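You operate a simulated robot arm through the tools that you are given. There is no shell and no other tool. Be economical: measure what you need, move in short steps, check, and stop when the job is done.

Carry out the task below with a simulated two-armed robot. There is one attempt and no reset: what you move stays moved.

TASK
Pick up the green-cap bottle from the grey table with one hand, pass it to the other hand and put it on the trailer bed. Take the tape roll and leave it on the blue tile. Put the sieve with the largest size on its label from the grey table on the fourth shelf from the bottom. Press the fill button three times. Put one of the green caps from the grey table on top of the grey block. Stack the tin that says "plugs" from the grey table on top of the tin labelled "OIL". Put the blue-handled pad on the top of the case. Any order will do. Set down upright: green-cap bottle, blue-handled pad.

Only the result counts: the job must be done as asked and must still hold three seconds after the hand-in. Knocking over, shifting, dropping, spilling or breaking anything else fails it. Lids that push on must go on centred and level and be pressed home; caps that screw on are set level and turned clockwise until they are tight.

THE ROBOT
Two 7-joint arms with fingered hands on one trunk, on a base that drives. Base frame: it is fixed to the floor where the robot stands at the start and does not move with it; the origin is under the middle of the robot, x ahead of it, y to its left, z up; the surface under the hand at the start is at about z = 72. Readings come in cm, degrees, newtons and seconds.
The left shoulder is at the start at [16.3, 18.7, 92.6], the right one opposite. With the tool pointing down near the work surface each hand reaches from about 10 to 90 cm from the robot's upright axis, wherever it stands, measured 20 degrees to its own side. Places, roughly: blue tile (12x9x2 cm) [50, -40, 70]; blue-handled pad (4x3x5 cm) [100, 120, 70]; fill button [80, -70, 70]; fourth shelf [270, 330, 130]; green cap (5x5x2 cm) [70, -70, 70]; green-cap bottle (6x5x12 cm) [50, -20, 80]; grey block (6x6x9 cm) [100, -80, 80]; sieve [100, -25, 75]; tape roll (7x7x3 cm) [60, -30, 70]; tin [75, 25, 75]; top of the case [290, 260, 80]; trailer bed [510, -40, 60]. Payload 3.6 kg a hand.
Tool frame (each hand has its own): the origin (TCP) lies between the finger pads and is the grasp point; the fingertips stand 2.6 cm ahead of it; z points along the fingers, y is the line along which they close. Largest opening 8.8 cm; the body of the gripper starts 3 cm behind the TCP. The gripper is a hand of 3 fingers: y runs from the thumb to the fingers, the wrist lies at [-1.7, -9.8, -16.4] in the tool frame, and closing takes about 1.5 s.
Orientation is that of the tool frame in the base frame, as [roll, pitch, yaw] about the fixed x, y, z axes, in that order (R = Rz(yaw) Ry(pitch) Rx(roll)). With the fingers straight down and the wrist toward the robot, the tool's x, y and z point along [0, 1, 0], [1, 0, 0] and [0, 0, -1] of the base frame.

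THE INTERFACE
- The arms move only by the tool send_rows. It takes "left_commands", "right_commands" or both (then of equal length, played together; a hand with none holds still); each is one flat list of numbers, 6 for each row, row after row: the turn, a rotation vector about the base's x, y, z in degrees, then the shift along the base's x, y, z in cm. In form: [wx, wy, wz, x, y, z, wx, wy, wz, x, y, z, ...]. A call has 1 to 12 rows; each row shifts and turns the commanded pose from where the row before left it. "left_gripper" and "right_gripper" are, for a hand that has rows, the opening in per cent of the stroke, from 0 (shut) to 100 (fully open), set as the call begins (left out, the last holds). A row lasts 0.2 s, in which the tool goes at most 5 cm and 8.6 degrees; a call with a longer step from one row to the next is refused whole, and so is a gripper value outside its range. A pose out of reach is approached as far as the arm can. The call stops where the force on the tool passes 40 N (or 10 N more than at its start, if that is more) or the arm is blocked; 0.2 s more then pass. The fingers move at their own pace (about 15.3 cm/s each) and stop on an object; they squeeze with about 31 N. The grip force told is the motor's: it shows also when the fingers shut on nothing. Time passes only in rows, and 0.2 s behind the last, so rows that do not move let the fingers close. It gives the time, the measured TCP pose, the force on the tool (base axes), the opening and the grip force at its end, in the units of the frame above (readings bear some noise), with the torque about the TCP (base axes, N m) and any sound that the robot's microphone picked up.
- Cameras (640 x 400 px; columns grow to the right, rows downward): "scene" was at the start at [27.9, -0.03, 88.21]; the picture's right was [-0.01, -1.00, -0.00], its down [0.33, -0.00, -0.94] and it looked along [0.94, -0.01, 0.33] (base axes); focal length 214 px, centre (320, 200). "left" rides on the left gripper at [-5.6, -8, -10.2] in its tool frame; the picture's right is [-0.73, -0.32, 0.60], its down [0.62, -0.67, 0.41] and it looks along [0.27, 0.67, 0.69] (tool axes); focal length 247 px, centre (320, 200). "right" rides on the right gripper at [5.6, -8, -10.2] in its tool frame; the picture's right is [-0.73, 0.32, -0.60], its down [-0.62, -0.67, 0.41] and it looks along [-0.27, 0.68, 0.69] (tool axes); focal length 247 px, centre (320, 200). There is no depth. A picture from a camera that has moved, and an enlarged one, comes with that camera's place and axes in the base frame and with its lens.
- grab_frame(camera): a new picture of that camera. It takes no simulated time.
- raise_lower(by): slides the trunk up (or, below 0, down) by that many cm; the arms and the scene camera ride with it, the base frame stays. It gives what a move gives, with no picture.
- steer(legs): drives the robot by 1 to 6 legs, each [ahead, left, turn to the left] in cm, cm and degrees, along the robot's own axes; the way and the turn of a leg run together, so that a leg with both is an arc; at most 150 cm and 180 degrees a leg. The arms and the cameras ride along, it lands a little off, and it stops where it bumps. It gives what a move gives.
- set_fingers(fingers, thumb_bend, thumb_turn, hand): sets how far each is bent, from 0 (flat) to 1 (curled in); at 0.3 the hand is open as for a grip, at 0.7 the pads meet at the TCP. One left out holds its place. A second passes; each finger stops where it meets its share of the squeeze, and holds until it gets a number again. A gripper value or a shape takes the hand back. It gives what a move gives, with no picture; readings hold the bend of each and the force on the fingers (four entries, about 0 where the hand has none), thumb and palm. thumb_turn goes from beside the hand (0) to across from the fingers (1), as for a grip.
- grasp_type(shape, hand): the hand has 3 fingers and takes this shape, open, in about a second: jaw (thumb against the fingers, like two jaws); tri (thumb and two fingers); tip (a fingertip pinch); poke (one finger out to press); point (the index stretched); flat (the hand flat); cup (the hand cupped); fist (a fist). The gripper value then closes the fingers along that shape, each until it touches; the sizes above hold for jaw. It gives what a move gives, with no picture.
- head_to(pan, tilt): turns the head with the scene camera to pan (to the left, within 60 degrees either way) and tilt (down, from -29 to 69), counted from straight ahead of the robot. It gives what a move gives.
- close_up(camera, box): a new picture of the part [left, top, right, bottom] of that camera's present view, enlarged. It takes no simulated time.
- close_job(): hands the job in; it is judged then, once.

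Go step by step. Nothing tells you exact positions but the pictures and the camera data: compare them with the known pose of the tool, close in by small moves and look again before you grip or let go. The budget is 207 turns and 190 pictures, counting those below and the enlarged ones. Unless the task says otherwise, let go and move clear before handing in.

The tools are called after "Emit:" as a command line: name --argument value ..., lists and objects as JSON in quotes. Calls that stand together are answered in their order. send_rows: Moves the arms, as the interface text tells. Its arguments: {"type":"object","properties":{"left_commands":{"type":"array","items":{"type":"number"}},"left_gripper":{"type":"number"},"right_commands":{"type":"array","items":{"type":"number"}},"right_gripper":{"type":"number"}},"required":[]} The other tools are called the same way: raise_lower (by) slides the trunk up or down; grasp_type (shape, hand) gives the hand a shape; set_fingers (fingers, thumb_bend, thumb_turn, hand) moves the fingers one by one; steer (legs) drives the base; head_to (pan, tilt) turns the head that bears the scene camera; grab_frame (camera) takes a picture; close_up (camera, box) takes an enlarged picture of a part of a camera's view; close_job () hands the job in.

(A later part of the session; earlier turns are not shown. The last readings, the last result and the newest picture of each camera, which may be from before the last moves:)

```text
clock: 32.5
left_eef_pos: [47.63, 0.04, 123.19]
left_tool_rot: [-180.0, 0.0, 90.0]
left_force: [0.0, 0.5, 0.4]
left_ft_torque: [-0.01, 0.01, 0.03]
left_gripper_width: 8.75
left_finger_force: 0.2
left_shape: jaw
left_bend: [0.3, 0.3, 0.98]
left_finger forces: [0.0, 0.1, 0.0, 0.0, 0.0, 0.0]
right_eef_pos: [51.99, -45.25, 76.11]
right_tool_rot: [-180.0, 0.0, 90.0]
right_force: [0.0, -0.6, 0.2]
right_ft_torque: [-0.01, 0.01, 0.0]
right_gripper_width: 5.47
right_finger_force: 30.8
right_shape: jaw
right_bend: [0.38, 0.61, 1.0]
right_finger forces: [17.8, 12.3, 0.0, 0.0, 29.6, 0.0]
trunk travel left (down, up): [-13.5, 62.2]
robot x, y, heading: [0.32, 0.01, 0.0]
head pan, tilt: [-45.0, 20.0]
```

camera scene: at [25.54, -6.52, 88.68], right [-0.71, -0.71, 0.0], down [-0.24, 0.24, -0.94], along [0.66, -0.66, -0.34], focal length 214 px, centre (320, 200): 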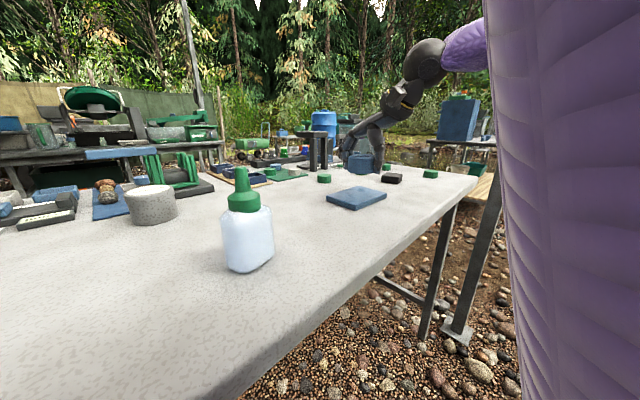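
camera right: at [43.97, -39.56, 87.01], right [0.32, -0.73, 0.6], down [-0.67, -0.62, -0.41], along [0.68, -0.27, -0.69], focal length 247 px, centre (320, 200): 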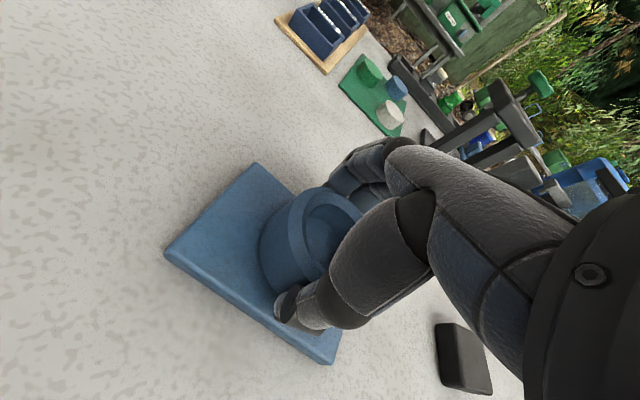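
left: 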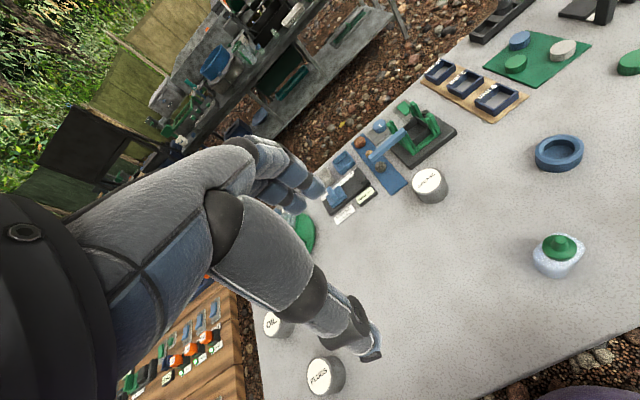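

Emit:
send_rows --right_commands '[0, 0, 0, 0, 0, -0.25, 0, 0, 0, 0, 0, -0.25, 0, 0, 0, 0, 0, 0]'

Emit:
close_up --camera "scene" --box '[300, 130, 420, 220]'

```text
clock: 33.3
left_eef_pos: [47.52, 0.32, 123.19]
left_tool_rot: [180.0, 0.0, 90.0]
left_force: [0.0, -0.1, 0.7]
left_ft_torque: [0.01, 0.02, -0.04]
left_gripper_width: 8.77
left_finger_force: 0.0
left_shape: jaw
left_bend: [0.3, 0.3, 0.98]
left_finger forces: [0.0, 0.0, 0.0, 0.0, 0.0, 0.0]
right_eef_pos: [52.21, -45.19, 75.99]
right_tool_rot: [179.6, 0.1, 90.0]
right_force: [-1.0, -0.7, 20.6]
right_ft_torque: [0.01, 0.83, 0.0]
right_gripper_width: 5.47
right_finger_force: 31.5
right_shape: jaw
right_bend: [0.38, 0.61, 1.0]
right_finger forces: [15.9, 12.6, 0.0, 0.0, 48.8, 0.0]
trunk travel left (down, up): [-13.5, 62.2]
robot x, y, heading: [0.42, 0.06, -0.0]
head pan, tilt: [-45.0, 20.0]
```

```text
4.44 times, centred on (360, 175) of scene
camera zoom: at [25.42, -6.43, 88.75], right [-0.71, -0.71, 0.0], down [-0.24, 0.24, -0.94], along [0.66, -0.66, -0.34], focal length 953 px, centre (142, 311)
```

zoom: 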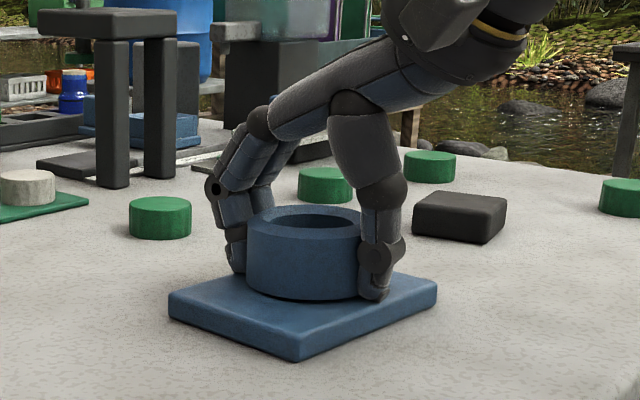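

The thumb tip touches the tile and the roll sits just on it. Ease up slightly, release and rise.

Emit:
send_rows --right_commands '[0, 0, 0, 0, 0, 0.2, 0, 0, 0, 0, 0, 0]'

Emit:
send_rows --right_commands '[0, 0, 0, 0, 0, 0, 0, 0, 0, 0, 0, 0, 0, 0, 0, 0, 0, 0, 0, 0, 0, 0, 0, 3, 0, 0, 0, 0, 0, 5]' --right_gripper 100

Emit:
grab_frame --camera "right"

Emit:
close_up --camera "scene" --box '[300, 130, 420, 220]'

```text
clock: 33.9
left_eef_pos: [47.52, 0.19, 123.19]
left_tool_rot: [180.0, 0.0, 90.0]
left_force: [-0.1, 0.3, -0.1]
left_ft_torque: [-0.01, -0.02, 0.0]
left_gripper_width: 8.78
left_finger_force: 0.1
left_shape: jaw
left_bend: [0.3, 0.3, 0.98]
left_finger forces: [0.0, 0.1, 0.1, 0.0, 0.0, 0.0]
right_eef_pos: [52.07, -45.14, 76.05]
right_tool_rot: [179.9, 0.1, 90.0]
right_force: [1.8, -1.0, 14.4]
right_ft_torque: [0.02, 0.26, 0.0]
right_gripper_width: 5.48
right_finger_force: 31.0
right_shape: jaw
right_bend: [0.38, 0.61, 1.0]
right_finger forces: [19.4, 15.3, 0.0, 0.1, 41.3, 0.1]
trunk travel left (down, up): [-13.5, 62.2]
robot x, y, heading: [-0.05, -0.06, 0.0]
head pan, tilt: [-45.0, 20.0]
```

```text
clock: 35.1
left_eef_pos: [47.57, 0.11, 123.35]
left_tool_rot: [-180.0, 0.1, 90.1]
left_force: [-0.6, -0.2, 0.1]
left_ft_torque: [-0.01, -0.01, -0.05]
left_gripper_width: 8.75
left_finger_force: 0.0
left_shape: jaw
left_bend: [0.3, 0.3, 0.98]
left_finger forces: [0.1, 0.1, 0.0, 0.0, 0.1, 0.1]
right_eef_pos: [51.98, -45.2, 83.98]
right_tool_rot: [-179.9, 0.0, 90.0]
right_force: [0.0, -0.2, 0.3]
right_ft_torque: [0.01, -0.06, 0.01]
right_gripper_width: 8.81
right_finger_force: 0.0
right_shape: jaw
right_bend: [0.3, 0.3, 0.98]
right_finger forces: [0.0, 0.1, 0.1, 0.0, 0.1, 0.0]
trunk travel left (down, up): [-13.5, 62.2]
robot x, y, heading: [0.27, 0.29, 0.1]
head pan, tilt: [-45.0, 20.0]
```

```text
160 pictures are left
camera right: at [43.94, -39.55, 94.24], right [0.32, -0.73, 0.6], down [-0.67, -0.62, -0.41], along [0.67, -0.27, -0.69], focal length 247 px, centre (320, 200)
```

right: 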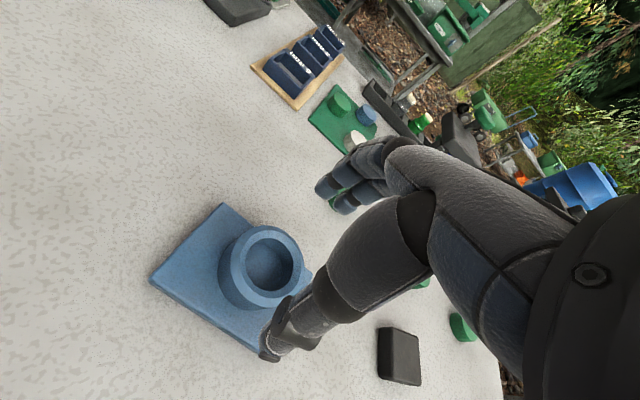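

```text
4.44 times, centred on (360, 175) of scene
camera zoom: at [25.51, -6.51, 88.7], right [-0.71, -0.71, 0.0], down [-0.24, 0.24, -0.94], along [0.66, -0.66, -0.34], focal length 953 px, centre (142, 311)
```

zoom: 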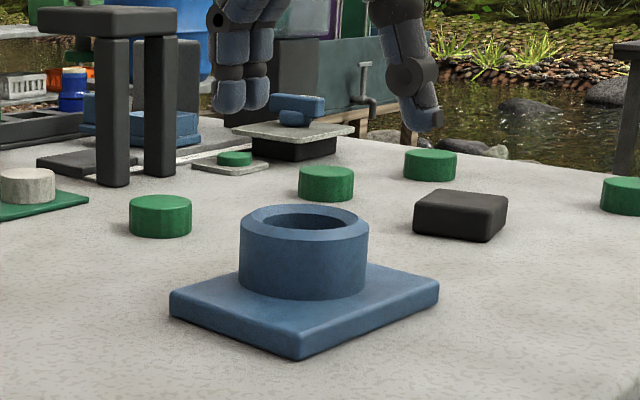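

The roll is on the tile. Next the cap, button and block: I drive a bit right and ahead, raising the trunk for a look at that corner of the table.

Emit:
steer --legs '[[0, -40, 0]]'

Emit:
raise_lower --by 30

Emit:
head_to --pan -20 --tilt 35

Emit:
grab_frame --camera "scene"

Emit:
close_up --camera "scene" --box '[270, 100, 510, 250]'

```text
clock: 37.5
left_eef_pos: [47.39, -40.33, 123.2]
left_tool_rot: [-180.0, 0.0, 89.4]
left_force: [0.2, 0.4, 0.1]
left_ft_torque: [0.02, 0.01, -0.03]
left_gripper_width: 8.76
left_finger_force: 0.1
left_shape: jaw
left_bend: [0.3, 0.3, 0.98]
left_finger forces: [0.1, 0.0, 0.0, 0.0, 0.0, 0.0]
right_eef_pos: [51.25, -85.81, 83.96]
right_tool_rot: [179.9, 0.0, 89.3]
right_force: [-0.6, -0.8, 0.3]
right_ft_torque: [0.0, 0.0, 0.01]
right_gripper_width: 8.77
right_finger_force: 0.0
right_shape: jaw
right_bend: [0.3, 0.3, 0.98]
right_finger forces: [0.1, 0.0, 0.1, 0.1, 0.0, 0.0]
trunk travel left (down, up): [-13.5, 62.2]
robot x, y, heading: [-0.0, -39.73, -0.8]
head pan, tilt: [-45.0, 20.0]
```

```text
clock: 40.5
left_eef_pos: [47.33, -40.31, 153.16]
left_tool_rot: [-180.0, 0.0, 89.2]
left_force: [0.5, 0.3, -0.1]
left_ft_torque: [0.02, 0.01, 0.02]
left_gripper_width: 8.75
left_finger_force: 0.0
left_shape: jaw
left_bend: [0.3, 0.3, 0.98]
left_finger forces: [0.1, 0.0, 0.0, 0.0, 0.0, 0.0]
right_eef_pos: [51.18, -85.88, 114.04]
right_tool_rot: [180.0, 0.1, 89.3]
right_force: [0.3, 0.6, 0.4]
right_ft_torque: [0.01, 0.0, 0.0]
right_gripper_width: 8.75
right_finger_force: 0.1
right_shape: jaw
right_bend: [0.3, 0.3, 0.98]
right_finger forces: [0.1, 0.1, 0.1, 0.0, 0.0, 0.0]
trunk travel left (down, up): [-43.5, 32.2]
robot x, y, heading: [-0.11, -40.05, -0.8]
head pan, tilt: [-45.0, 20.0]
```

```text
clock: 41.4
left_eef_pos: [47.27, -40.31, 153.28]
left_tool_rot: [-179.9, 0.0, 89.3]
left_force: [0.4, 0.5, -0.5]
left_ft_torque: [0.0, -0.01, 0.03]
left_gripper_width: 8.76
left_finger_force: 0.1
left_shape: jaw
left_bend: [0.3, 0.3, 0.98]
left_finger forces: [0.0, 0.0, 0.1, 0.0, 0.0, 0.0]
right_eef_pos: [51.27, -85.76, 114.06]
right_tool_rot: [-180.0, 0.0, 89.3]
right_force: [-0.9, -0.4, -0.1]
right_ft_torque: [0.02, -0.01, 0.0]
right_gripper_width: 8.79
right_finger_force: 0.0
right_shape: jaw
right_bend: [0.3, 0.3, 0.98]
right_finger forces: [0.0, 0.0, 0.0, 0.0, 0.1, 0.0]
trunk travel left (down, up): [-43.5, 32.2]
robot x, y, heading: [0.01, -39.82, -0.9]
head pan, tilt: [-20.0, 35.0]
```

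```text
158 pictures are left
camera scene: at [22.04, -43.08, 118.83], right [-0.36, -0.93, 0.0], down [-0.54, 0.2, -0.82], along [0.77, -0.29, -0.57], focal length 214 px, centre (320, 200)
```

scene: 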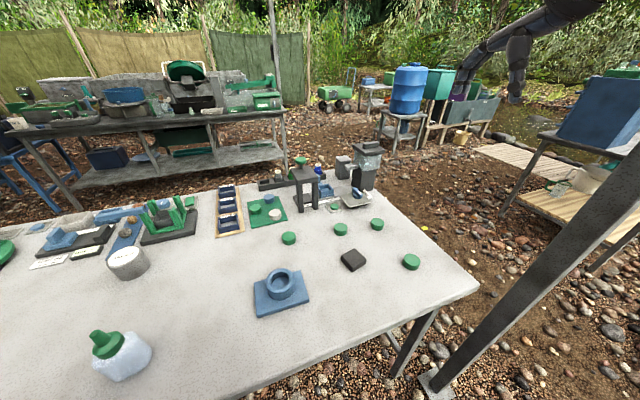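

```text
2.67 times, centred on (390, 175) of scene
camera zoom: at [22.04, -43.08, 118.83], right [-0.36, -0.93, 0.0], down [-0.54, 0.2, -0.82], along [0.77, -0.29, -0.57], focal length 572 px, centre (133, 267)
```

zoom: 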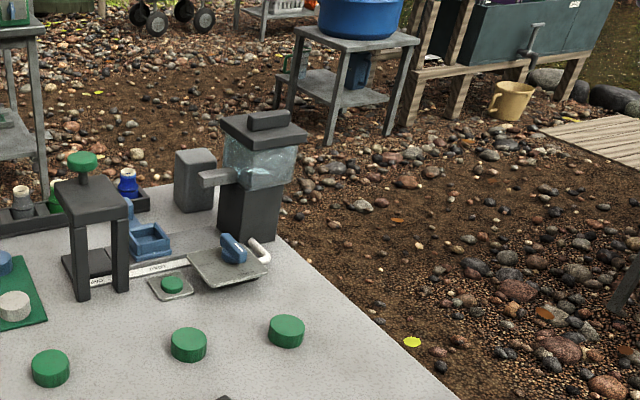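

Emit:
close_up --camera "scene" --box '[290, 150, 390, 212]'

```text
6.40 times, centred on (340, 181) of scene
camera zoom: at [22.04, -43.08, 118.83], right [-0.36, -0.93, 0.0], down [-0.54, 0.2, -0.82], along [0.77, -0.29, -0.57], focal length 1373 px, centre (192, 322)
```

zoom: 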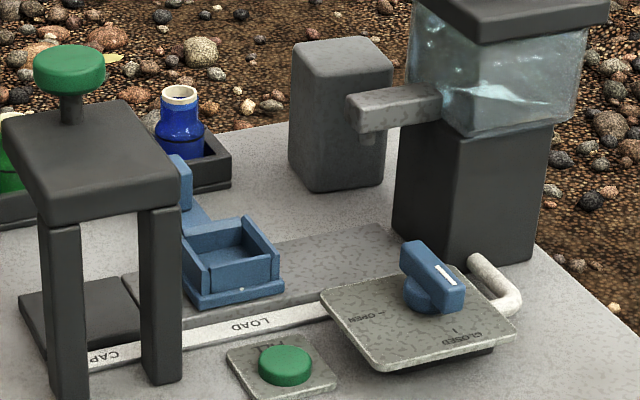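

The green button next to "LOAD" is the fill button; the grey block stands beside the dispenser. I look down to see how much space there is to the table.

Emit:
head_to --pan 0 --tilt 69

Emit:
grab_frame --camera "scene"

Emit:
head_to --pan -50 --tilt 55

Emit:
grab_frame --camera "scene"

```text
clock: 42.4
left_eef_pos: [47.37, -40.21, 153.24]
left_tool_rot: [-180.0, 0.0, 89.2]
left_force: [0.7, 0.1, -1.2]
left_ft_torque: [0.02, -0.01, 0.04]
left_gripper_width: 8.76
left_finger_force: 0.1
left_shape: jaw
left_bend: [0.3, 0.3, 0.98]
left_finger forces: [0.0, 0.1, 0.0, 0.0, 0.0, 0.1]
right_eef_pos: [51.18, -85.85, 114.09]
right_tool_rot: [-180.0, 0.1, 89.3]
right_force: [-0.1, -0.2, 0.9]
right_ft_torque: [-0.04, 0.02, -0.01]
right_gripper_width: 8.74
right_finger_force: 0.0
right_shape: jaw
right_bend: [0.3, 0.3, 0.98]
right_finger forces: [0.0, 0.0, 0.1, 0.0, 0.0, 0.0]
trunk travel left (down, up): [-43.5, 32.2]
robot x, y, heading: [-0.37, -40.12, -0.8]
head pan, tilt: [0.0, 68.8]
```

```text
155 pictures are left
camera scene: at [19.4, -40.03, 114.47], right [-0.01, -1.0, 0.0], down [-0.93, 0.01, -0.36], along [0.36, 0.0, -0.93], focal length 214 px, centre (320, 200)
```

scene: 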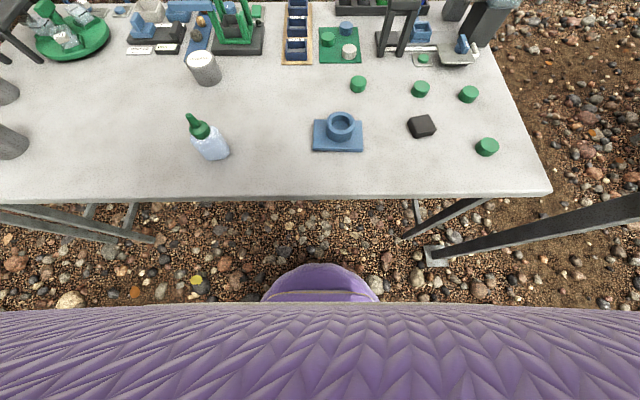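

```text
clock: 43.6
left_eef_pos: [47.34, -40.34, 153.18]
left_tool_rot: [-179.9, 0.0, 89.4]
left_force: [-0.4, 0.4, 0.2]
left_ft_torque: [0.02, -0.04, -0.02]
left_gripper_width: 8.75
left_finger_force: 0.0
left_shape: jaw
left_bend: [0.3, 0.3, 0.98]
left_finger forces: [0.1, 0.1, 0.0, 0.0, 0.0, 0.0]
right_eef_pos: [51.19, -85.84, 114.11]
right_tool_rot: [-180.0, 0.1, 89.4]
right_force: [-0.1, -0.4, 0.2]
right_ft_torque: [-0.02, -0.01, -0.02]
right_gripper_width: 8.78
right_finger_force: 0.1
right_shape: jaw
right_bend: [0.3, 0.3, 0.98]
right_finger forces: [0.0, 0.0, 0.0, 0.0, 0.0, 0.0]
trunk travel left (down, up): [-43.5, 32.2]
robot x, y, heading: [-0.5, -39.65, -0.9]
head pan, tilt: [-50.0, 55.0]
```

```text
154 pictures are left
camera scene: at [18.37, -45.53, 116.0], right [-0.77, -0.63, 0.0], down [-0.52, 0.63, -0.57], along [0.36, -0.44, -0.82], focal length 214 px, centre (320, 200)
```

scene: 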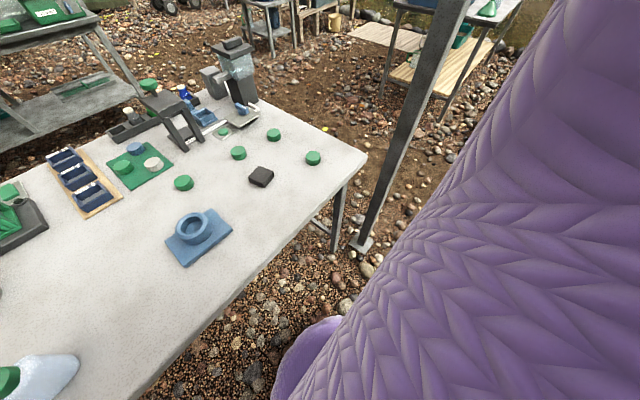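

There is room: the base can go ~13 cm ahead between the table legs. I drive ahead 13 and right 4, then lower the trunk.

Emit:
steer --legs '[[13, -4, 1]]'

Emit:
raise_lower --by -24

Emit:
head_to --pan -25 --tilt 35

Emit:
grab_frame --camera "scene"

Emit:
grab_frame --camera "right"

```text
clock: 45.0
left_eef_pos: [58.35, -41.27, 153.57]
left_tool_rot: [179.6, 0.9, 90.0]
left_force: [0.7, -0.1, -0.4]
left_ft_torque: [-0.02, 0.03, 0.0]
left_gripper_width: 8.76
left_finger_force: 0.0
left_shape: jaw
left_bend: [0.3, 0.3, 0.98]
left_finger forces: [0.0, 0.0, 0.1, 0.0, 0.1, 0.0]
right_eef_pos: [62.46, -87.24, 114.54]
right_tool_rot: [-179.8, 0.8, 89.8]
right_force: [0.0, -0.1, 0.1]
right_ft_torque: [0.0, 0.02, -0.02]
right_gripper_width: 8.78
right_finger_force: 0.1
right_shape: jaw
right_bend: [0.3, 0.3, 0.98]
right_finger forces: [0.0, 0.1, 0.1, 0.0, 0.0, 0.1]
trunk travel left (down, up): [-43.5, 32.2]
robot x, y, heading: [11.88, -43.25, -0.6]
head pan, tilt: [-50.0, 55.0]
stopped in leg 1: the robot was blocked; the commanded pose is now the measured one
```

```text
clock: 47.5
left_eef_pos: [58.91, -40.14, 129.33]
left_tool_rot: [179.6, 1.2, 90.4]
left_force: [0.2, 0.1, 1.1]
left_ft_torque: [0.0, 0.02, 0.02]
left_gripper_width: 8.78
left_finger_force: 0.0
left_shape: jaw
left_bend: [0.3, 0.3, 0.98]
left_finger forces: [0.0, 0.0, 0.1, 0.0, 0.1, 0.1]
right_eef_pos: [64.07, -86.63, 91.21]
right_tool_rot: [-180.0, 1.9, 90.0]
right_force: [-0.3, -0.2, 0.1]
right_ft_torque: [-0.06, -0.01, 0.0]
right_gripper_width: 8.79
right_finger_force: 0.1
right_shape: jaw
right_bend: [0.3, 0.3, 0.98]
right_finger forces: [0.0, 0.0, 0.0, 0.0, 0.0, 0.0]
trunk travel left (down, up): [-19.5, 56.2]
robot x, y, heading: [12.17, -43.0, 0.2]
head pan, tilt: [-50.0, 55.0]
```

```text
clock: 48.4
left_eef_pos: [58.82, -40.01, 129.27]
left_tool_rot: [179.7, 1.2, 90.6]
left_force: [0.5, 0.0, 0.0]
left_ft_torque: [0.01, 0.0, 0.02]
left_gripper_width: 8.8
left_finger_force: 0.2
left_shape: jaw
left_bend: [0.3, 0.3, 0.98]
left_finger forces: [0.0, 0.1, 0.0, 0.0, 0.0, 0.1]
right_eef_pos: [63.98, -86.56, 91.15]
right_tool_rot: [-179.9, 1.8, 90.1]
right_force: [0.3, 0.7, -0.1]
right_ft_torque: [-0.01, 0.02, -0.02]
right_gripper_width: 8.77
right_finger_force: 0.0
right_shape: jaw
right_bend: [0.3, 0.3, 0.98]
right_finger forces: [0.0, 0.0, 0.1, 0.0, 0.0, 0.0]
trunk travel left (down, up): [-19.5, 56.2]
robot x, y, heading: [12.18, -43.1, 0.3]
head pan, tilt: [-25.0, 35.0]
```

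```text
153 pictures are left
camera scene: at [37.25, -42.56, 93.57], right [-0.42, -0.91, 0.04], down [-0.52, 0.2, -0.83], along [0.75, -0.37, -0.55], focal length 214 px, centre (320, 200)
```

scene: 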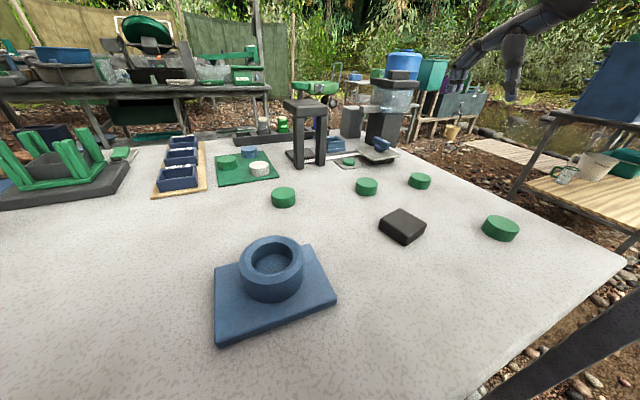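

```text
152 pictures are left
camera right: at [55.92, -80.51, 101.21], right [0.32, -0.71, 0.62], down [-0.67, -0.64, -0.39], along [0.67, -0.29, -0.68], focal length 247 px, centre (320, 200)
```

right: 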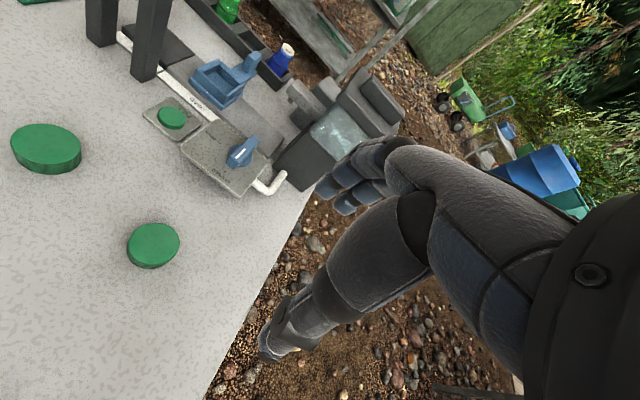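

The robot bumped and leans slightly; I back off 4 cm.

Emit:
steer --legs '[[-4, 0, 0]]'

Emit:
grab_frame --camera "scene"

```text
clock: 49.0
left_eef_pos: [59.1, -44.66, 128.02]
left_tool_rot: [179.2, -2.1, 92.3]
left_force: [-0.1, -1.0, -0.4]
left_ft_torque: [0.0, 0.0, -0.02]
left_gripper_width: 8.79
left_finger_force: 0.0
left_shape: jaw
left_bend: [0.3, 0.3, 0.97]
left_finger forces: [0.0, 0.0, 0.0, 0.0, 0.1, 0.0]
right_eef_pos: [65.89, -88.96, 88.45]
right_tool_rot: [179.5, -0.6, 91.6]
right_force: [-0.2, 1.1, -0.3]
right_ft_torque: [-0.06, 0.02, -0.03]
right_gripper_width: 8.81
right_finger_force: 0.0
right_shape: jaw
right_bend: [0.3, 0.3, 0.98]
right_finger forces: [0.0, 0.0, 0.0, 0.1, 0.0, 0.0]
trunk travel left (down, up): [-19.5, 56.2]
robot x, y, heading: [13.0, -42.61, 1.7]
head pan, tilt: [-25.0, 35.0]
stopped in leg 1: the robot was blocked; the commanded pose is now the measured one
```

```text
151 pictures are left
camera scene: at [37.84, -41.39, 93.54], right [-0.4, -0.92, 0.04], down [-0.52, 0.19, -0.83], along [0.76, -0.35, -0.55], focal length 214 px, centre (320, 200)
```

scene: 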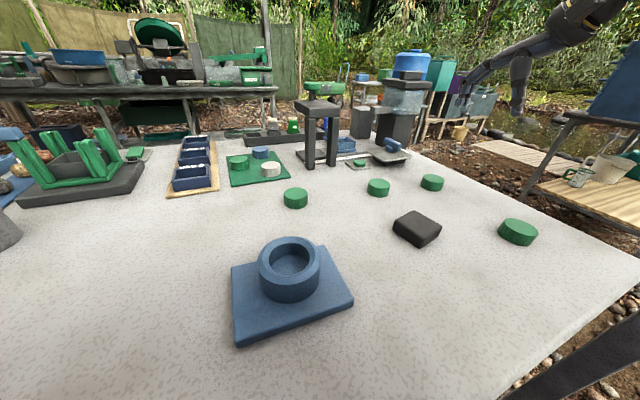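

Still wedged, likely the lowered torso against the table edge. I raise the trunk and back off again.

Emit:
raise_lower --by 24

Emit:
head_to --pan 0 --tilt 69

Emit:
grab_frame --camera "scene"

```text
clock: 50.2
left_eef_pos: [56.97, -46.94, 138.81]
left_tool_rot: [178.8, -2.2, 90.9]
left_force: [0.4, -0.3, 0.1]
left_ft_torque: [-0.02, -0.01, -0.01]
left_gripper_width: 8.81
left_finger_force: 0.0
left_shape: jaw
left_bend: [0.3, 0.3, 0.97]
left_finger forces: [0.0, 0.0, 0.0, 0.0, 0.1, 0.0]
right_eef_pos: [63.74, -85.57, 94.02]
right_tool_rot: [-179.7, -9.8, 93.4]
right_force: [0.1, -0.3, -0.2]
right_ft_torque: [-0.01, 0.02, 0.01]
right_gripper_width: 8.83
right_finger_force: 0.0
right_shape: jaw
right_bend: [0.3, 0.3, 0.97]
right_finger forces: [0.0, 0.0, 0.0, 0.0, 0.0, 0.0]
trunk travel left (down, up): [-29.1, 46.6]
robot x, y, heading: [11.6, -42.85, 0.5]
head pan, tilt: [-25.0, 35.0]
stopped: the arm was blocked; the commanded pose is now the measured one
```

```text
clock: 51.2
left_eef_pos: [56.95, -46.7, 138.61]
left_tool_rot: [178.7, -2.1, 90.9]
left_force: [-0.9, 0.8, -0.9]
left_ft_torque: [0.02, 0.02, 0.0]
left_gripper_width: 8.77
left_finger_force: 0.1
left_shape: jaw
left_bend: [0.3, 0.3, 0.97]
left_finger forces: [0.0, 0.1, 0.0, 0.0, 0.1, 0.0]
right_eef_pos: [63.67, -85.67, 94.21]
right_tool_rot: [-179.9, -9.5, 93.4]
right_force: [-0.7, -0.1, -0.8]
right_ft_torque: [0.0, 0.01, 0.02]
right_gripper_width: 8.8
right_finger_force: 0.0
right_shape: jaw
right_bend: [0.3, 0.3, 0.97]
right_finger forces: [0.0, 0.1, 0.0, 0.0, 0.0, 0.0]
trunk travel left (down, up): [-29.1, 46.6]
robot x, y, heading: [11.52, -42.7, 0.3]
head pan, tilt: [0.0, 68.8]
```

```text
150 pictures are left
camera scene: at [31.99, -41.29, 99.34], right [0.0, -1.0, 0.02], down [-0.93, -0.01, -0.38], along [0.38, -0.01, -0.93], focal length 214 px, centre (320, 200)
```

scene: 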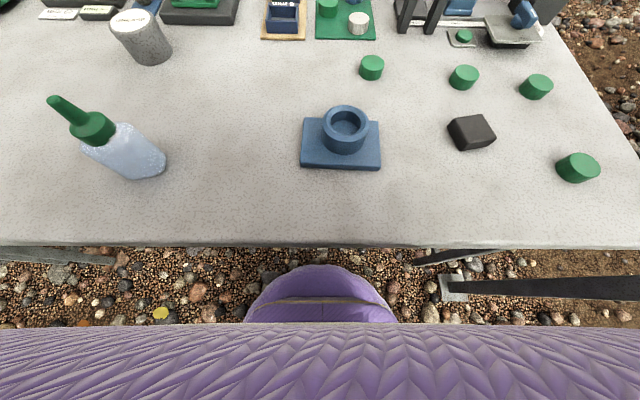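

It's the right elbow against the canopy post. I look at it before freeing it.

Emit:
head_to --pan -60 --tilt 10

Emit:
grab_frame --camera "scene"

Emit:
grab_frame --camera "left"

```text
clock: 52.5
left_eef_pos: [56.78, -46.77, 138.47]
left_tool_rot: [178.5, -2.1, 90.8]
left_force: [-0.3, -0.4, 0.2]
left_ft_torque: [0.01, 0.01, -0.01]
left_gripper_width: 8.8
left_finger_force: 0.0
left_shape: jaw
left_bend: [0.3, 0.3, 0.97]
left_finger forces: [0.1, 0.0, 0.1, 0.0, 0.0, 0.0]
right_eef_pos: [63.83, -85.68, 94.18]
right_tool_rot: [-180.0, -9.6, 93.4]
right_force: [-0.4, -0.6, -0.5]
right_ft_torque: [-0.02, 0.04, 0.0]
right_gripper_width: 8.81
right_finger_force: 0.0
right_shape: jaw
right_bend: [0.3, 0.3, 0.97]
right_finger forces: [0.1, 0.0, 0.0, 0.1, 0.0, 0.0]
trunk travel left (down, up): [-29.1, 46.6]
robot x, y, heading: [11.72, -43.19, 0.3]
head pan, tilt: [-60.0, 10.0]
```

```text
149 pictures are left
camera scene: at [31.0, -49.19, 107.83], right [-0.86, -0.51, 0.0], down [-0.07, 0.13, -0.99], along [0.5, -0.85, -0.15], focal length 214 px, centre (320, 200)
```

scene: 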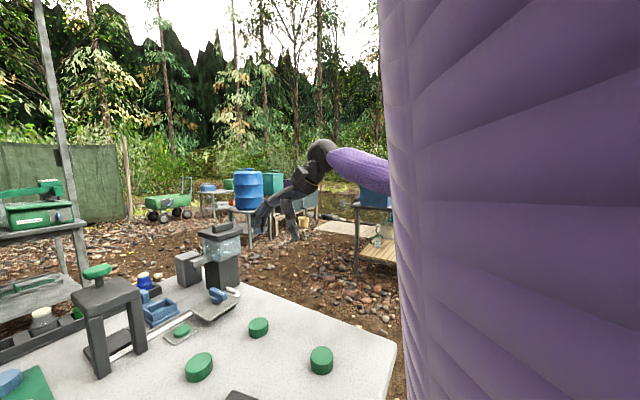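

```text
148 pictures are left
camera left: at [48.68, -53.0, 148.38], right [-0.29, -0.72, -0.63], down [-0.66, 0.63, -0.4], along [0.69, 0.3, -0.66], focal length 247 px, centre (320, 200)
```

left: 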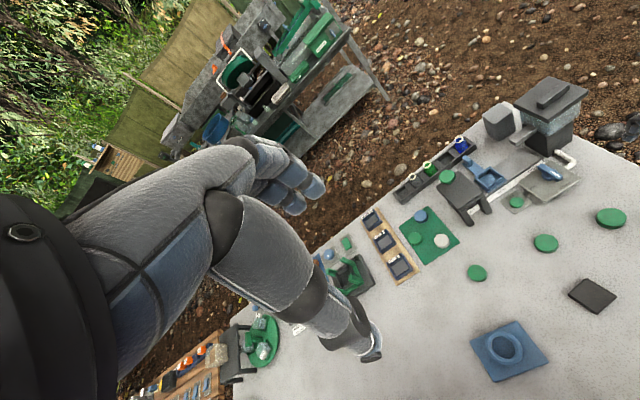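

Emit:
send_rows --right_commands '[0, 0, 0, 0, 3, 1, 0, 0, 0, 0, 3, 1, 0, 0, 0, 0, 3, 1, 0, 0, 0, 0, 3, 1]'

Emit:
grab_frame --camera "scene"

```text
clock: 53.7
left_eef_pos: [55.32, -53.15, 138.4]
left_tool_rot: [178.8, -2.3, 86.2]
left_force: [0.0, 0.0, 0.6]
left_ft_torque: [0.03, -0.01, 0.03]
left_gripper_width: 8.8
left_finger_force: 0.1
left_shape: jaw
left_bend: [0.3, 0.3, 0.97]
left_finger forces: [0.0, 0.1, 0.1, 0.0, 0.0, 0.0]
right_eef_pos: [59.38, -80.53, 97.66]
right_tool_rot: [-179.6, -9.2, 88.4]
right_force: [1.2, 0.2, 0.0]
right_ft_torque: [0.03, 0.04, 0.01]
right_gripper_width: 8.82
right_finger_force: 0.1
right_shape: jaw
right_bend: [0.3, 0.3, 0.97]
right_finger forces: [0.0, 0.0, 0.1, 0.1, 0.0, 0.0]
trunk travel left (down, up): [-29.1, 46.6]
robot x, y, heading: [10.66, -44.87, -4.4]
head pan, tilt: [-60.0, 10.0]
stopped in row 4 (right hand): the arm was blocked; the commanded pose is now the measured one
```

```text
147 pictures are left
camera scene: at [29.09, -53.27, 107.7], right [-0.9, -0.43, -0.01], down [-0.06, 0.14, -0.99], along [0.43, -0.89, -0.16], focal length 214 px, centre (320, 200)
```

scene: 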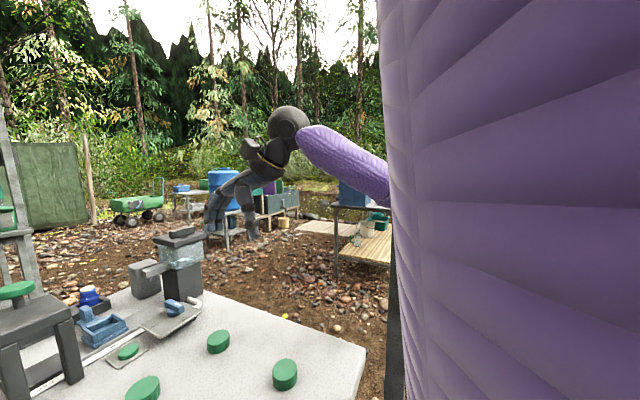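

The post is in the crook of the right elbow. I move the hand outward again and then back straight off.

Emit:
send_rows --right_commands '[0, 0, 0, 0, -3, 0, 0, 0, 0, 0, -3, 0, 0, 0, 0, 0, -3, 0, 0, 0, 0, 0, -3, 0]'

Emit:
steer --legs '[[-5, 0, 0]]'

Emit:
grab_frame --camera "scene"

```text
clock: 54.9
left_eef_pos: [56.62, -50.44, 138.45]
left_tool_rot: [178.7, -2.1, 87.9]
left_force: [0.1, -1.0, 0.3]
left_ft_torque: [-0.01, 0.0, 0.0]
left_gripper_width: 8.81
left_finger_force: 0.1
left_shape: jaw
left_bend: [0.3, 0.3, 0.97]
left_finger forces: [0.0, 0.0, 0.1, 0.0, 0.1, 0.0]
right_eef_pos: [63.19, -85.03, 96.31]
right_tool_rot: [-179.9, -14.3, 94.4]
right_force: [-0.1, -0.1, 1.3]
right_ft_torque: [0.0, 0.0, 0.01]
right_gripper_width: 8.79
right_finger_force: 0.1
right_shape: jaw
right_bend: [0.3, 0.3, 0.97]
right_finger forces: [0.0, 0.0, 0.0, 0.1, 0.0, 0.0]
trunk travel left (down, up): [-29.1, 46.6]
robot x, y, heading: [11.29, -44.41, -2.7]
head pan, tilt: [-60.0, 10.0]
stopped in row 4 (right hand): the arm was blocked; the commanded pose is now the measured one
```

```text
clock: 55.6
left_eef_pos: [56.38, -50.14, 138.15]
left_tool_rot: [178.9, -2.3, 88.3]
left_force: [-0.7, 0.5, 0.1]
left_ft_torque: [-0.04, -0.05, 0.0]
left_gripper_width: 8.78
left_finger_force: 0.0
left_shape: jaw
left_bend: [0.3, 0.3, 0.97]
left_finger forces: [0.0, 0.1, 0.0, 0.1, 0.0, 0.0]
right_eef_pos: [63.08, -84.63, 96.32]
right_tool_rot: [179.7, -14.1, 94.9]
right_force: [0.1, -0.5, -0.4]
right_ft_torque: [0.04, 0.02, 0.0]
right_gripper_width: 8.77
right_finger_force: 0.0
right_shape: jaw
right_bend: [0.3, 0.3, 0.97]
right_finger forces: [0.0, 0.0, 0.1, 0.0, 0.0, 0.0]
trunk travel left (down, up): [-29.1, 46.6]
robot x, y, heading: [10.88, -43.69, -2.0]
head pan, tilt: [-60.0, 10.0]
stopped in leg 1: the robot was blocked; the commanded pose is now the measured one
```

```text
146 pictures are left
camera scene: at [30.35, -50.65, 107.83], right [-0.88, -0.47, 0.0], down [-0.07, 0.13, -0.99], along [0.46, -0.87, -0.15], focal length 214 px, centre (320, 200)
```

scene: 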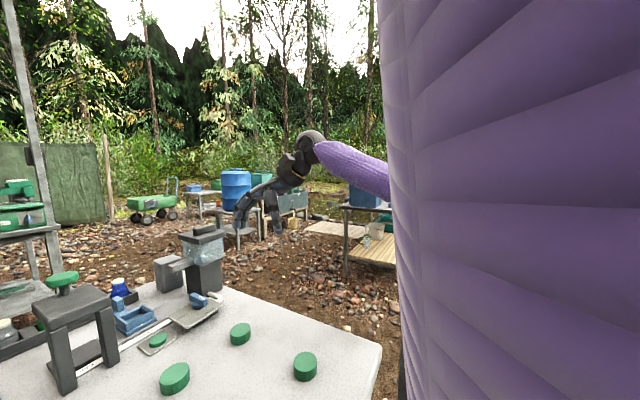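

Emit:
send_rows --right_commands '[0, 0, -4, 0.7, -3, 0, 0, 0, -4, 0.7, -3, 0, 0, 0, -4, 0.7, -3, 0]'

Emit:
send_rows --right_commands '[0, 0, -4, 0.5, -3, 0, 0, 0, -4, 0.5, -3, 0, 0, 0, -4, 0.3, -3, 0]'

Emit:
grab_frame --camera "scene"

```text
clock: 56.6
left_eef_pos: [56.85, -49.57, 138.02]
left_tool_rot: [178.9, -2.4, 88.9]
left_force: [0.4, -0.8, -1.0]
left_ft_torque: [0.0, 0.04, 0.02]
left_gripper_width: 8.81
left_finger_force: 0.0
left_shape: jaw
left_bend: [0.3, 0.3, 0.97]
left_finger forces: [0.1, 0.0, 0.0, 0.0, 0.0, 0.1]
right_eef_pos: [66.69, -92.02, 95.66]
right_tool_rot: [179.9, -15.7, 83.9]
right_force: [-0.5, -0.6, -0.2]
right_ft_torque: [0.01, 0.02, 0.01]
right_gripper_width: 8.79
right_finger_force: 0.2
right_shape: jaw
right_bend: [0.3, 0.3, 0.97]
right_finger forces: [0.1, 0.0, 0.0, 0.1, 0.0, 0.1]
trunk travel left (down, up): [-29.1, 46.6]
robot x, y, heading: [11.26, -43.6, -1.6]
head pan, tilt: [-60.0, 10.0]
stopped in row 3 (right hand): the arm was blocked; the commanded pose is now the measured one
```

```text
clock: 57.6
left_eef_pos: [56.91, -49.58, 138.12]
left_tool_rot: [179.0, -2.7, 89.2]
left_force: [-0.1, -0.2, -0.3]
left_ft_torque: [0.02, -0.01, 0.03]
left_gripper_width: 8.81
left_finger_force: 0.0
left_shape: jaw
left_bend: [0.3, 0.3, 0.97]
left_finger forces: [0.0, 0.0, 0.1, 0.0, 0.1, 0.1]
right_eef_pos: [68.43, -100.55, 95.09]
right_tool_rot: [-179.8, -16.5, 72.3]
right_force: [0.0, 0.9, -0.4]
right_ft_torque: [-0.01, -0.01, 0.0]
right_gripper_width: 8.76
right_finger_force: 0.0
right_shape: jaw
right_bend: [0.3, 0.3, 0.97]
right_finger forces: [0.0, 0.0, 0.0, 0.0, 0.0, 0.1]
trunk travel left (down, up): [-29.1, 46.6]
robot x, y, heading: [11.59, -42.96, -1.4]
head pan, tilt: [-60.0, 10.0]
stopped in row 3 (right hand): the arm was blocked; the commanded pose is now the measured one
```

```text
145 pictures are left
camera scene: at [31.01, -49.67, 107.89], right [-0.88, -0.48, 0.0], down [-0.07, 0.13, -0.99], along [0.47, -0.87, -0.15], focal length 214 px, centre (320, 200)
```

scene: 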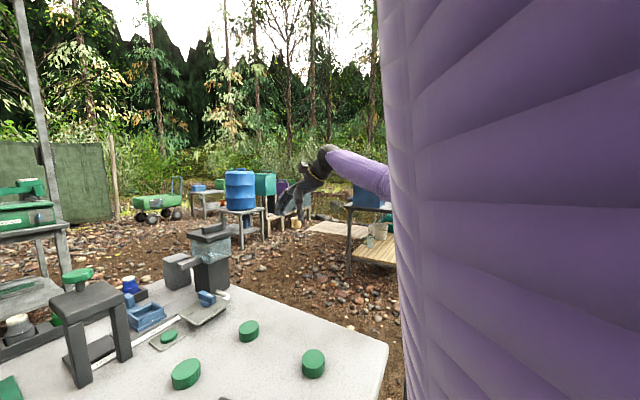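

Swinging out works. Continue outward, then back off.

Emit:
send_rows --right_commands '[0, 0, -5, 0, -4, 0, 0, 0, -5, 0, -4, 0, 0, 0, -5, -0.3, -4, 0, 0, 0, -5, -0.5, -4, 0]'

Emit:
steer --legs '[[-5, 0, 0]]'

Emit:
grab_frame --camera "scene"

```text
clock: 58.8
left_eef_pos: [58.82, -51.17, 137.35]
left_tool_rot: [179.5, -3.3, 89.6]
left_force: [-0.1, -0.2, -0.7]
left_ft_torque: [-0.01, 0.01, -0.02]
left_gripper_width: 8.8
left_finger_force: 0.1
left_shape: jaw
left_bend: [0.3, 0.3, 0.97]
left_finger forces: [0.1, 0.0, 0.0, 0.0, 0.0, 0.0]
right_eef_pos: [69.11, -113.83, 93.7]
right_tool_rot: [-179.2, -17.5, 53.5]
right_force: [-0.5, -0.3, -0.2]
right_ft_torque: [0.01, 0.01, 0.01]
right_gripper_width: 8.78
right_finger_force: 0.1
right_shape: jaw
right_bend: [0.3, 0.3, 0.98]
right_finger forces: [0.0, 0.0, 0.0, 0.0, 0.0, 0.0]
right hand out of reach, approached as far as the arm can: row 3, 4
trunk travel left (down, up): [-29.1, 46.6]
robot x, y, heading: [12.02, -43.53, -1.0]
head pan, tilt: [-60.0, 10.0]
stopped in row 4 (right hand): the arm was blocked; the commanded pose is now the measured one
```

```text
clock: 59.6
left_eef_pos: [57.49, -51.14, 137.41]
left_tool_rot: [179.7, -3.5, 90.4]
left_force: [-0.7, 0.0, 0.9]
left_ft_torque: [0.06, -0.03, 0.0]
left_gripper_width: 8.78
left_finger_force: 0.1
left_shape: jaw
left_bend: [0.3, 0.3, 0.97]
left_finger forces: [0.0, 0.1, 0.0, 0.0, 0.0, 0.1]
right_eef_pos: [69.56, -112.51, 93.27]
right_tool_rot: [-179.1, -18.2, 55.4]
right_force: [-0.4, -1.2, 0.7]
right_ft_torque: [0.01, 0.0, 0.0]
right_gripper_width: 8.79
right_finger_force: 0.0
right_shape: jaw
right_bend: [0.3, 0.3, 0.98]
right_finger forces: [0.0, 0.0, 0.1, 0.0, 0.0, 0.0]
trunk travel left (down, up): [-29.1, 46.6]
robot x, y, heading: [10.62, -43.76, -0.2]
head pan, tilt: [-60.0, 10.0]
stopped in leg 1: the robot was blocked; the commanded pose is now the measured one
```

```text
144 pictures are left
camera scene: at [31.22, -51.37, 107.47], right [-0.87, -0.5, 0.01], down [-0.09, 0.14, -0.99], along [0.49, -0.86, -0.17], focal length 214 px, centre (320, 200)
```

scene: 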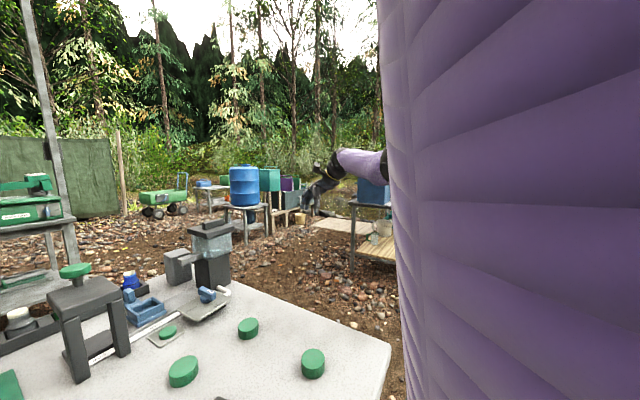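

The elbow appears to be just in front of the post now, so I strafe left.

Emit:
steer --legs '[[1, 6, 0], [0, 8, 0]]'

Emit:
grab_frame --camera "scene"

```text
clock: 61.2
left_eef_pos: [58.34, -37.97, 137.33]
left_tool_rot: [179.6, -3.9, 90.3]
left_force: [-0.8, 0.0, -0.4]
left_ft_torque: [-0.02, 0.01, -0.02]
left_gripper_width: 8.79
left_finger_force: 0.0
left_shape: jaw
left_bend: [0.3, 0.3, 0.97]
left_finger forces: [0.1, 0.0, 0.0, 0.1, 0.0, 0.0]
right_eef_pos: [69.87, -99.59, 92.98]
right_tool_rot: [-179.1, -18.2, 54.8]
right_force: [0.4, -0.1, -0.8]
right_ft_torque: [0.0, 0.0, 0.01]
right_gripper_width: 8.8
right_finger_force: 0.1
right_shape: jaw
right_bend: [0.3, 0.3, 0.98]
right_finger forces: [0.0, 0.1, 0.0, 0.1, 0.0, 0.1]
trunk travel left (down, up): [-29.1, 46.6]
robot x, y, heading: [11.78, -29.9, -0.5]
head pan, tilt: [-60.0, 10.0]
```

```text
143 pictures are left
camera scene: at [32.07, -38.03, 107.45], right [-0.87, -0.49, 0.0], down [-0.09, 0.15, -0.98], along [0.49, -0.86, -0.17], focal length 214 px, centre (320, 200)
```

scene: 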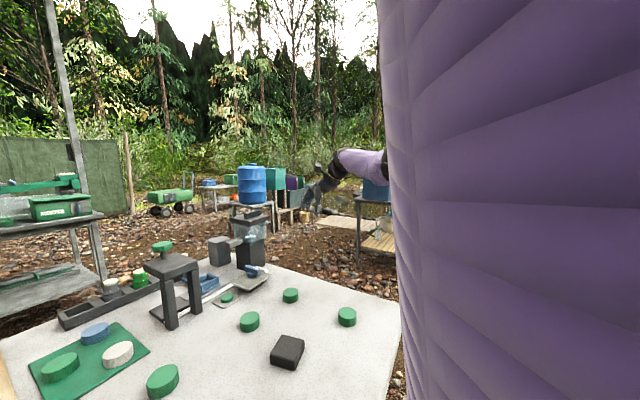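

Freed. Now I restore the right hand to tool-down over the caps.

Emit:
send_rows --right_commands '[-4.96, 3.5, 0, -1, 4.6, 0.3, -4.96, 3.5, 0, -1, 4.6, 0.3, -4.96, 3.5, 0, -1, 4.6, 0.3, 0, 0, 7.04, -1, 4.6, 0.3, 0, 0, 7.04, -1, 4.6, 0.3, 0, 0, 7.04, -1, 4.6, 0.3, 0, 0, 7.04, -1, 4.6, 0.3, 0, 0, 7.04, -1, 4.6, 0.3]'

Emit:
head_to --pan -30 --tilt 40

Emit:
grab_frame --camera "scene"

Emit:
grab_frame --camera "right"

```text
clock: 63.0
left_eef_pos: [58.39, -37.97, 137.38]
left_tool_rot: [179.5, -3.8, 90.3]
left_force: [0.4, 0.3, 0.2]
left_ft_torque: [-0.01, 0.03, -0.01]
left_gripper_width: 8.81
left_finger_force: 0.1
left_shape: jaw
left_bend: [0.3, 0.3, 0.97]
left_finger forces: [0.0, 0.0, 0.0, 0.0, 0.0, 0.1]
right_eef_pos: [61.72, -62.54, 95.57]
right_tool_rot: [-178.8, 0.1, 90.1]
right_force: [-1.3, 0.6, -0.3]
right_ft_torque: [-0.01, 0.0, 0.01]
right_gripper_width: 8.81
right_finger_force: 0.1
right_shape: jaw
right_bend: [0.3, 0.3, 0.98]
right_finger forces: [0.0, 0.0, 0.1, 0.0, 0.1, 0.1]
trunk travel left (down, up): [-29.1, 46.6]
robot x, y, heading: [11.64, -29.52, -0.4]
head pan, tilt: [-60.0, 10.0]
```

```text
clock: 64.0
left_eef_pos: [58.3, -38.07, 137.23]
left_tool_rot: [179.6, -4.0, 90.4]
left_force: [-0.2, -0.7, 0.3]
left_ft_torque: [0.01, 0.0, -0.02]
left_gripper_width: 8.8
left_finger_force: 0.1
left_shape: jaw
left_bend: [0.3, 0.3, 0.97]
left_finger forces: [0.1, 0.0, 0.0, 0.1, 0.0, 0.1]
right_eef_pos: [61.77, -62.65, 95.6]
right_tool_rot: [-178.9, 0.0, 90.0]
right_force: [0.2, -1.1, 0.1]
right_ft_torque: [-0.01, -0.02, -0.01]
right_gripper_width: 8.79
right_finger_force: 0.0
right_shape: jaw
right_bend: [0.3, 0.3, 0.98]
right_finger forces: [0.0, 0.0, 0.0, 0.0, 0.1, 0.0]
trunk travel left (down, up): [-29.1, 46.6]
robot x, y, heading: [11.32, -30.13, -0.5]
head pan, tilt: [-30.0, 40.0]
```

```text
142 pictures are left
camera scene: at [34.81, -34.36, 102.68], right [-0.51, -0.86, 0.0], down [-0.55, 0.33, -0.77], along [0.66, -0.39, -0.64], focal length 214 px, centre (320, 200)
```

scene: 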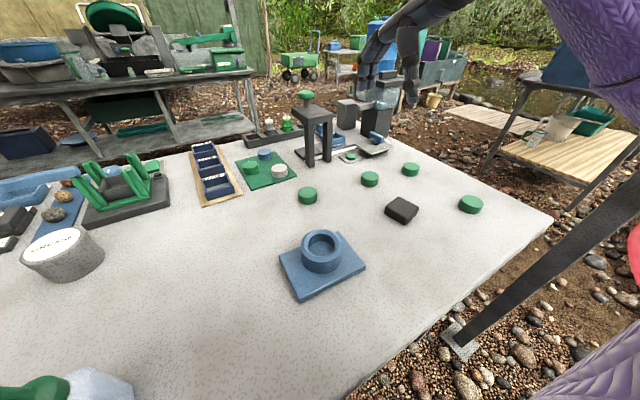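

```text
141 pictures are left
camera right: at [53.9, -56.97, 105.87], right [0.33, -0.74, 0.59], down [-0.67, -0.62, -0.4], along [0.66, -0.27, -0.7], focal length 247 px, centre (320, 200)
```

right: 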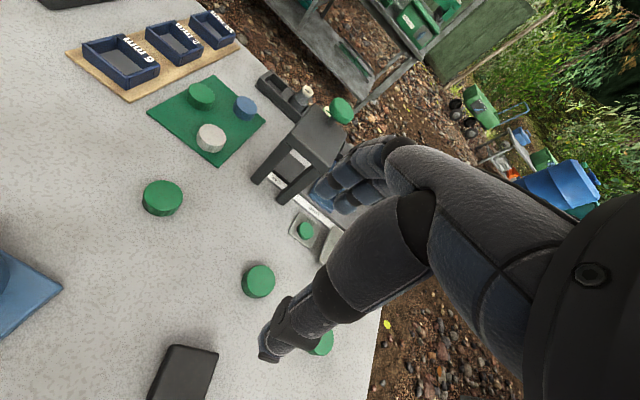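

I lower the trunk 14 and go for the cap at ≈[66.5,-66.6].

Emit:
raise_lower --by -14

Emit:
send_rows --right_commands '[-1.1, 0, 0, 2.2, -2, -1.5, 0, 0, 0, 2.4, -1.9, -1]'

Emit:
grab_frame --camera "right"

Emit:
close_up --camera "scene" --box '[290, 60, 530, 210]'

```text
clock: 65.7
left_eef_pos: [58.27, -38.06, 123.41]
left_tool_rot: [179.5, -3.8, 90.4]
left_force: [-1.0, 0.5, -0.5]
left_ft_torque: [0.01, -0.03, -0.02]
left_gripper_width: 8.8
left_finger_force: 0.2
left_shape: jaw
left_bend: [0.3, 0.3, 0.97]
left_finger forces: [0.0, 0.1, 0.0, 0.1, 0.0, 0.0]
right_eef_pos: [61.78, -62.82, 81.42]
right_tool_rot: [-178.9, -0.1, 90.0]
right_force: [0.2, 0.3, 0.5]
right_ft_torque: [0.01, 0.03, -0.02]
right_gripper_width: 8.81
right_finger_force: 0.1
right_shape: jaw
right_bend: [0.3, 0.3, 0.98]
right_finger forces: [0.1, 0.0, 0.0, 0.0, 0.1, 0.0]
trunk travel left (down, up): [-15.1, 60.6]
robot x, y, heading: [11.37, -30.11, -0.1]
head pan, tilt: [-30.0, 40.0]
```

```text
clock: 66.3
left_eef_pos: [58.44, -38.18, 123.19]
left_tool_rot: [179.5, -3.8, 90.3]
left_force: [0.1, 0.3, -0.7]
left_ft_torque: [0.0, -0.03, 0.04]
left_gripper_width: 8.79
left_finger_force: 0.0
left_shape: jaw
left_bend: [0.3, 0.3, 0.97]
left_finger forces: [0.0, 0.0, 0.0, 0.0, 0.0, 0.0]
right_eef_pos: [66.61, -66.66, 78.76]
right_tool_rot: [-179.0, 1.1, 90.0]
right_force: [-0.6, -0.4, 0.0]
right_ft_torque: [-0.02, -0.03, -0.01]
right_gripper_width: 8.77
right_finger_force: 0.0
right_shape: jaw
right_bend: [0.3, 0.3, 0.98]
right_finger forces: [0.1, 0.0, 0.0, 0.1, 0.1, 0.0]
trunk travel left (down, up): [-15.1, 60.6]
robot x, y, heading: [11.81, -30.28, -0.3]
head pan, tilt: [-30.0, 40.0]
```

```text
140 pictures are left
camera right: at [58.62, -60.81, 89.12], right [0.33, -0.72, 0.61], down [-0.67, -0.63, -0.39], along [0.66, -0.28, -0.69], focal length 247 px, centre (320, 200)
```

right: 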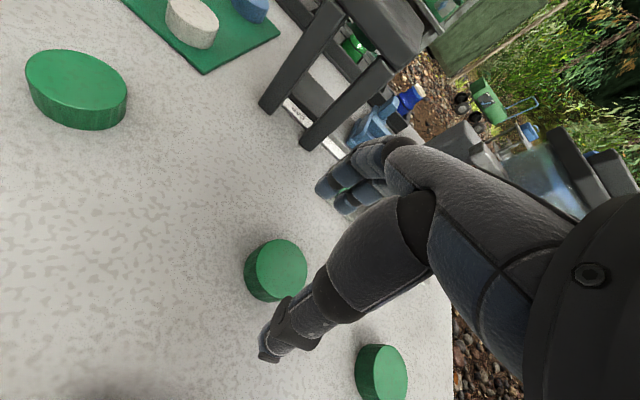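

```text
2.67 times, centred on (410, 135) of scene
camera zoom: at [37.51, -34.37, 87.32], right [-0.51, -0.86, 0.0], down [-0.55, 0.33, -0.77], along [0.66, -0.39, -0.64], focal length 572 px, centre (80, 373)
```

zoom: 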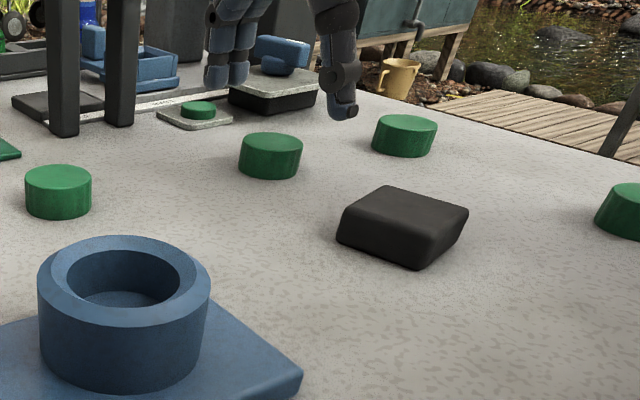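

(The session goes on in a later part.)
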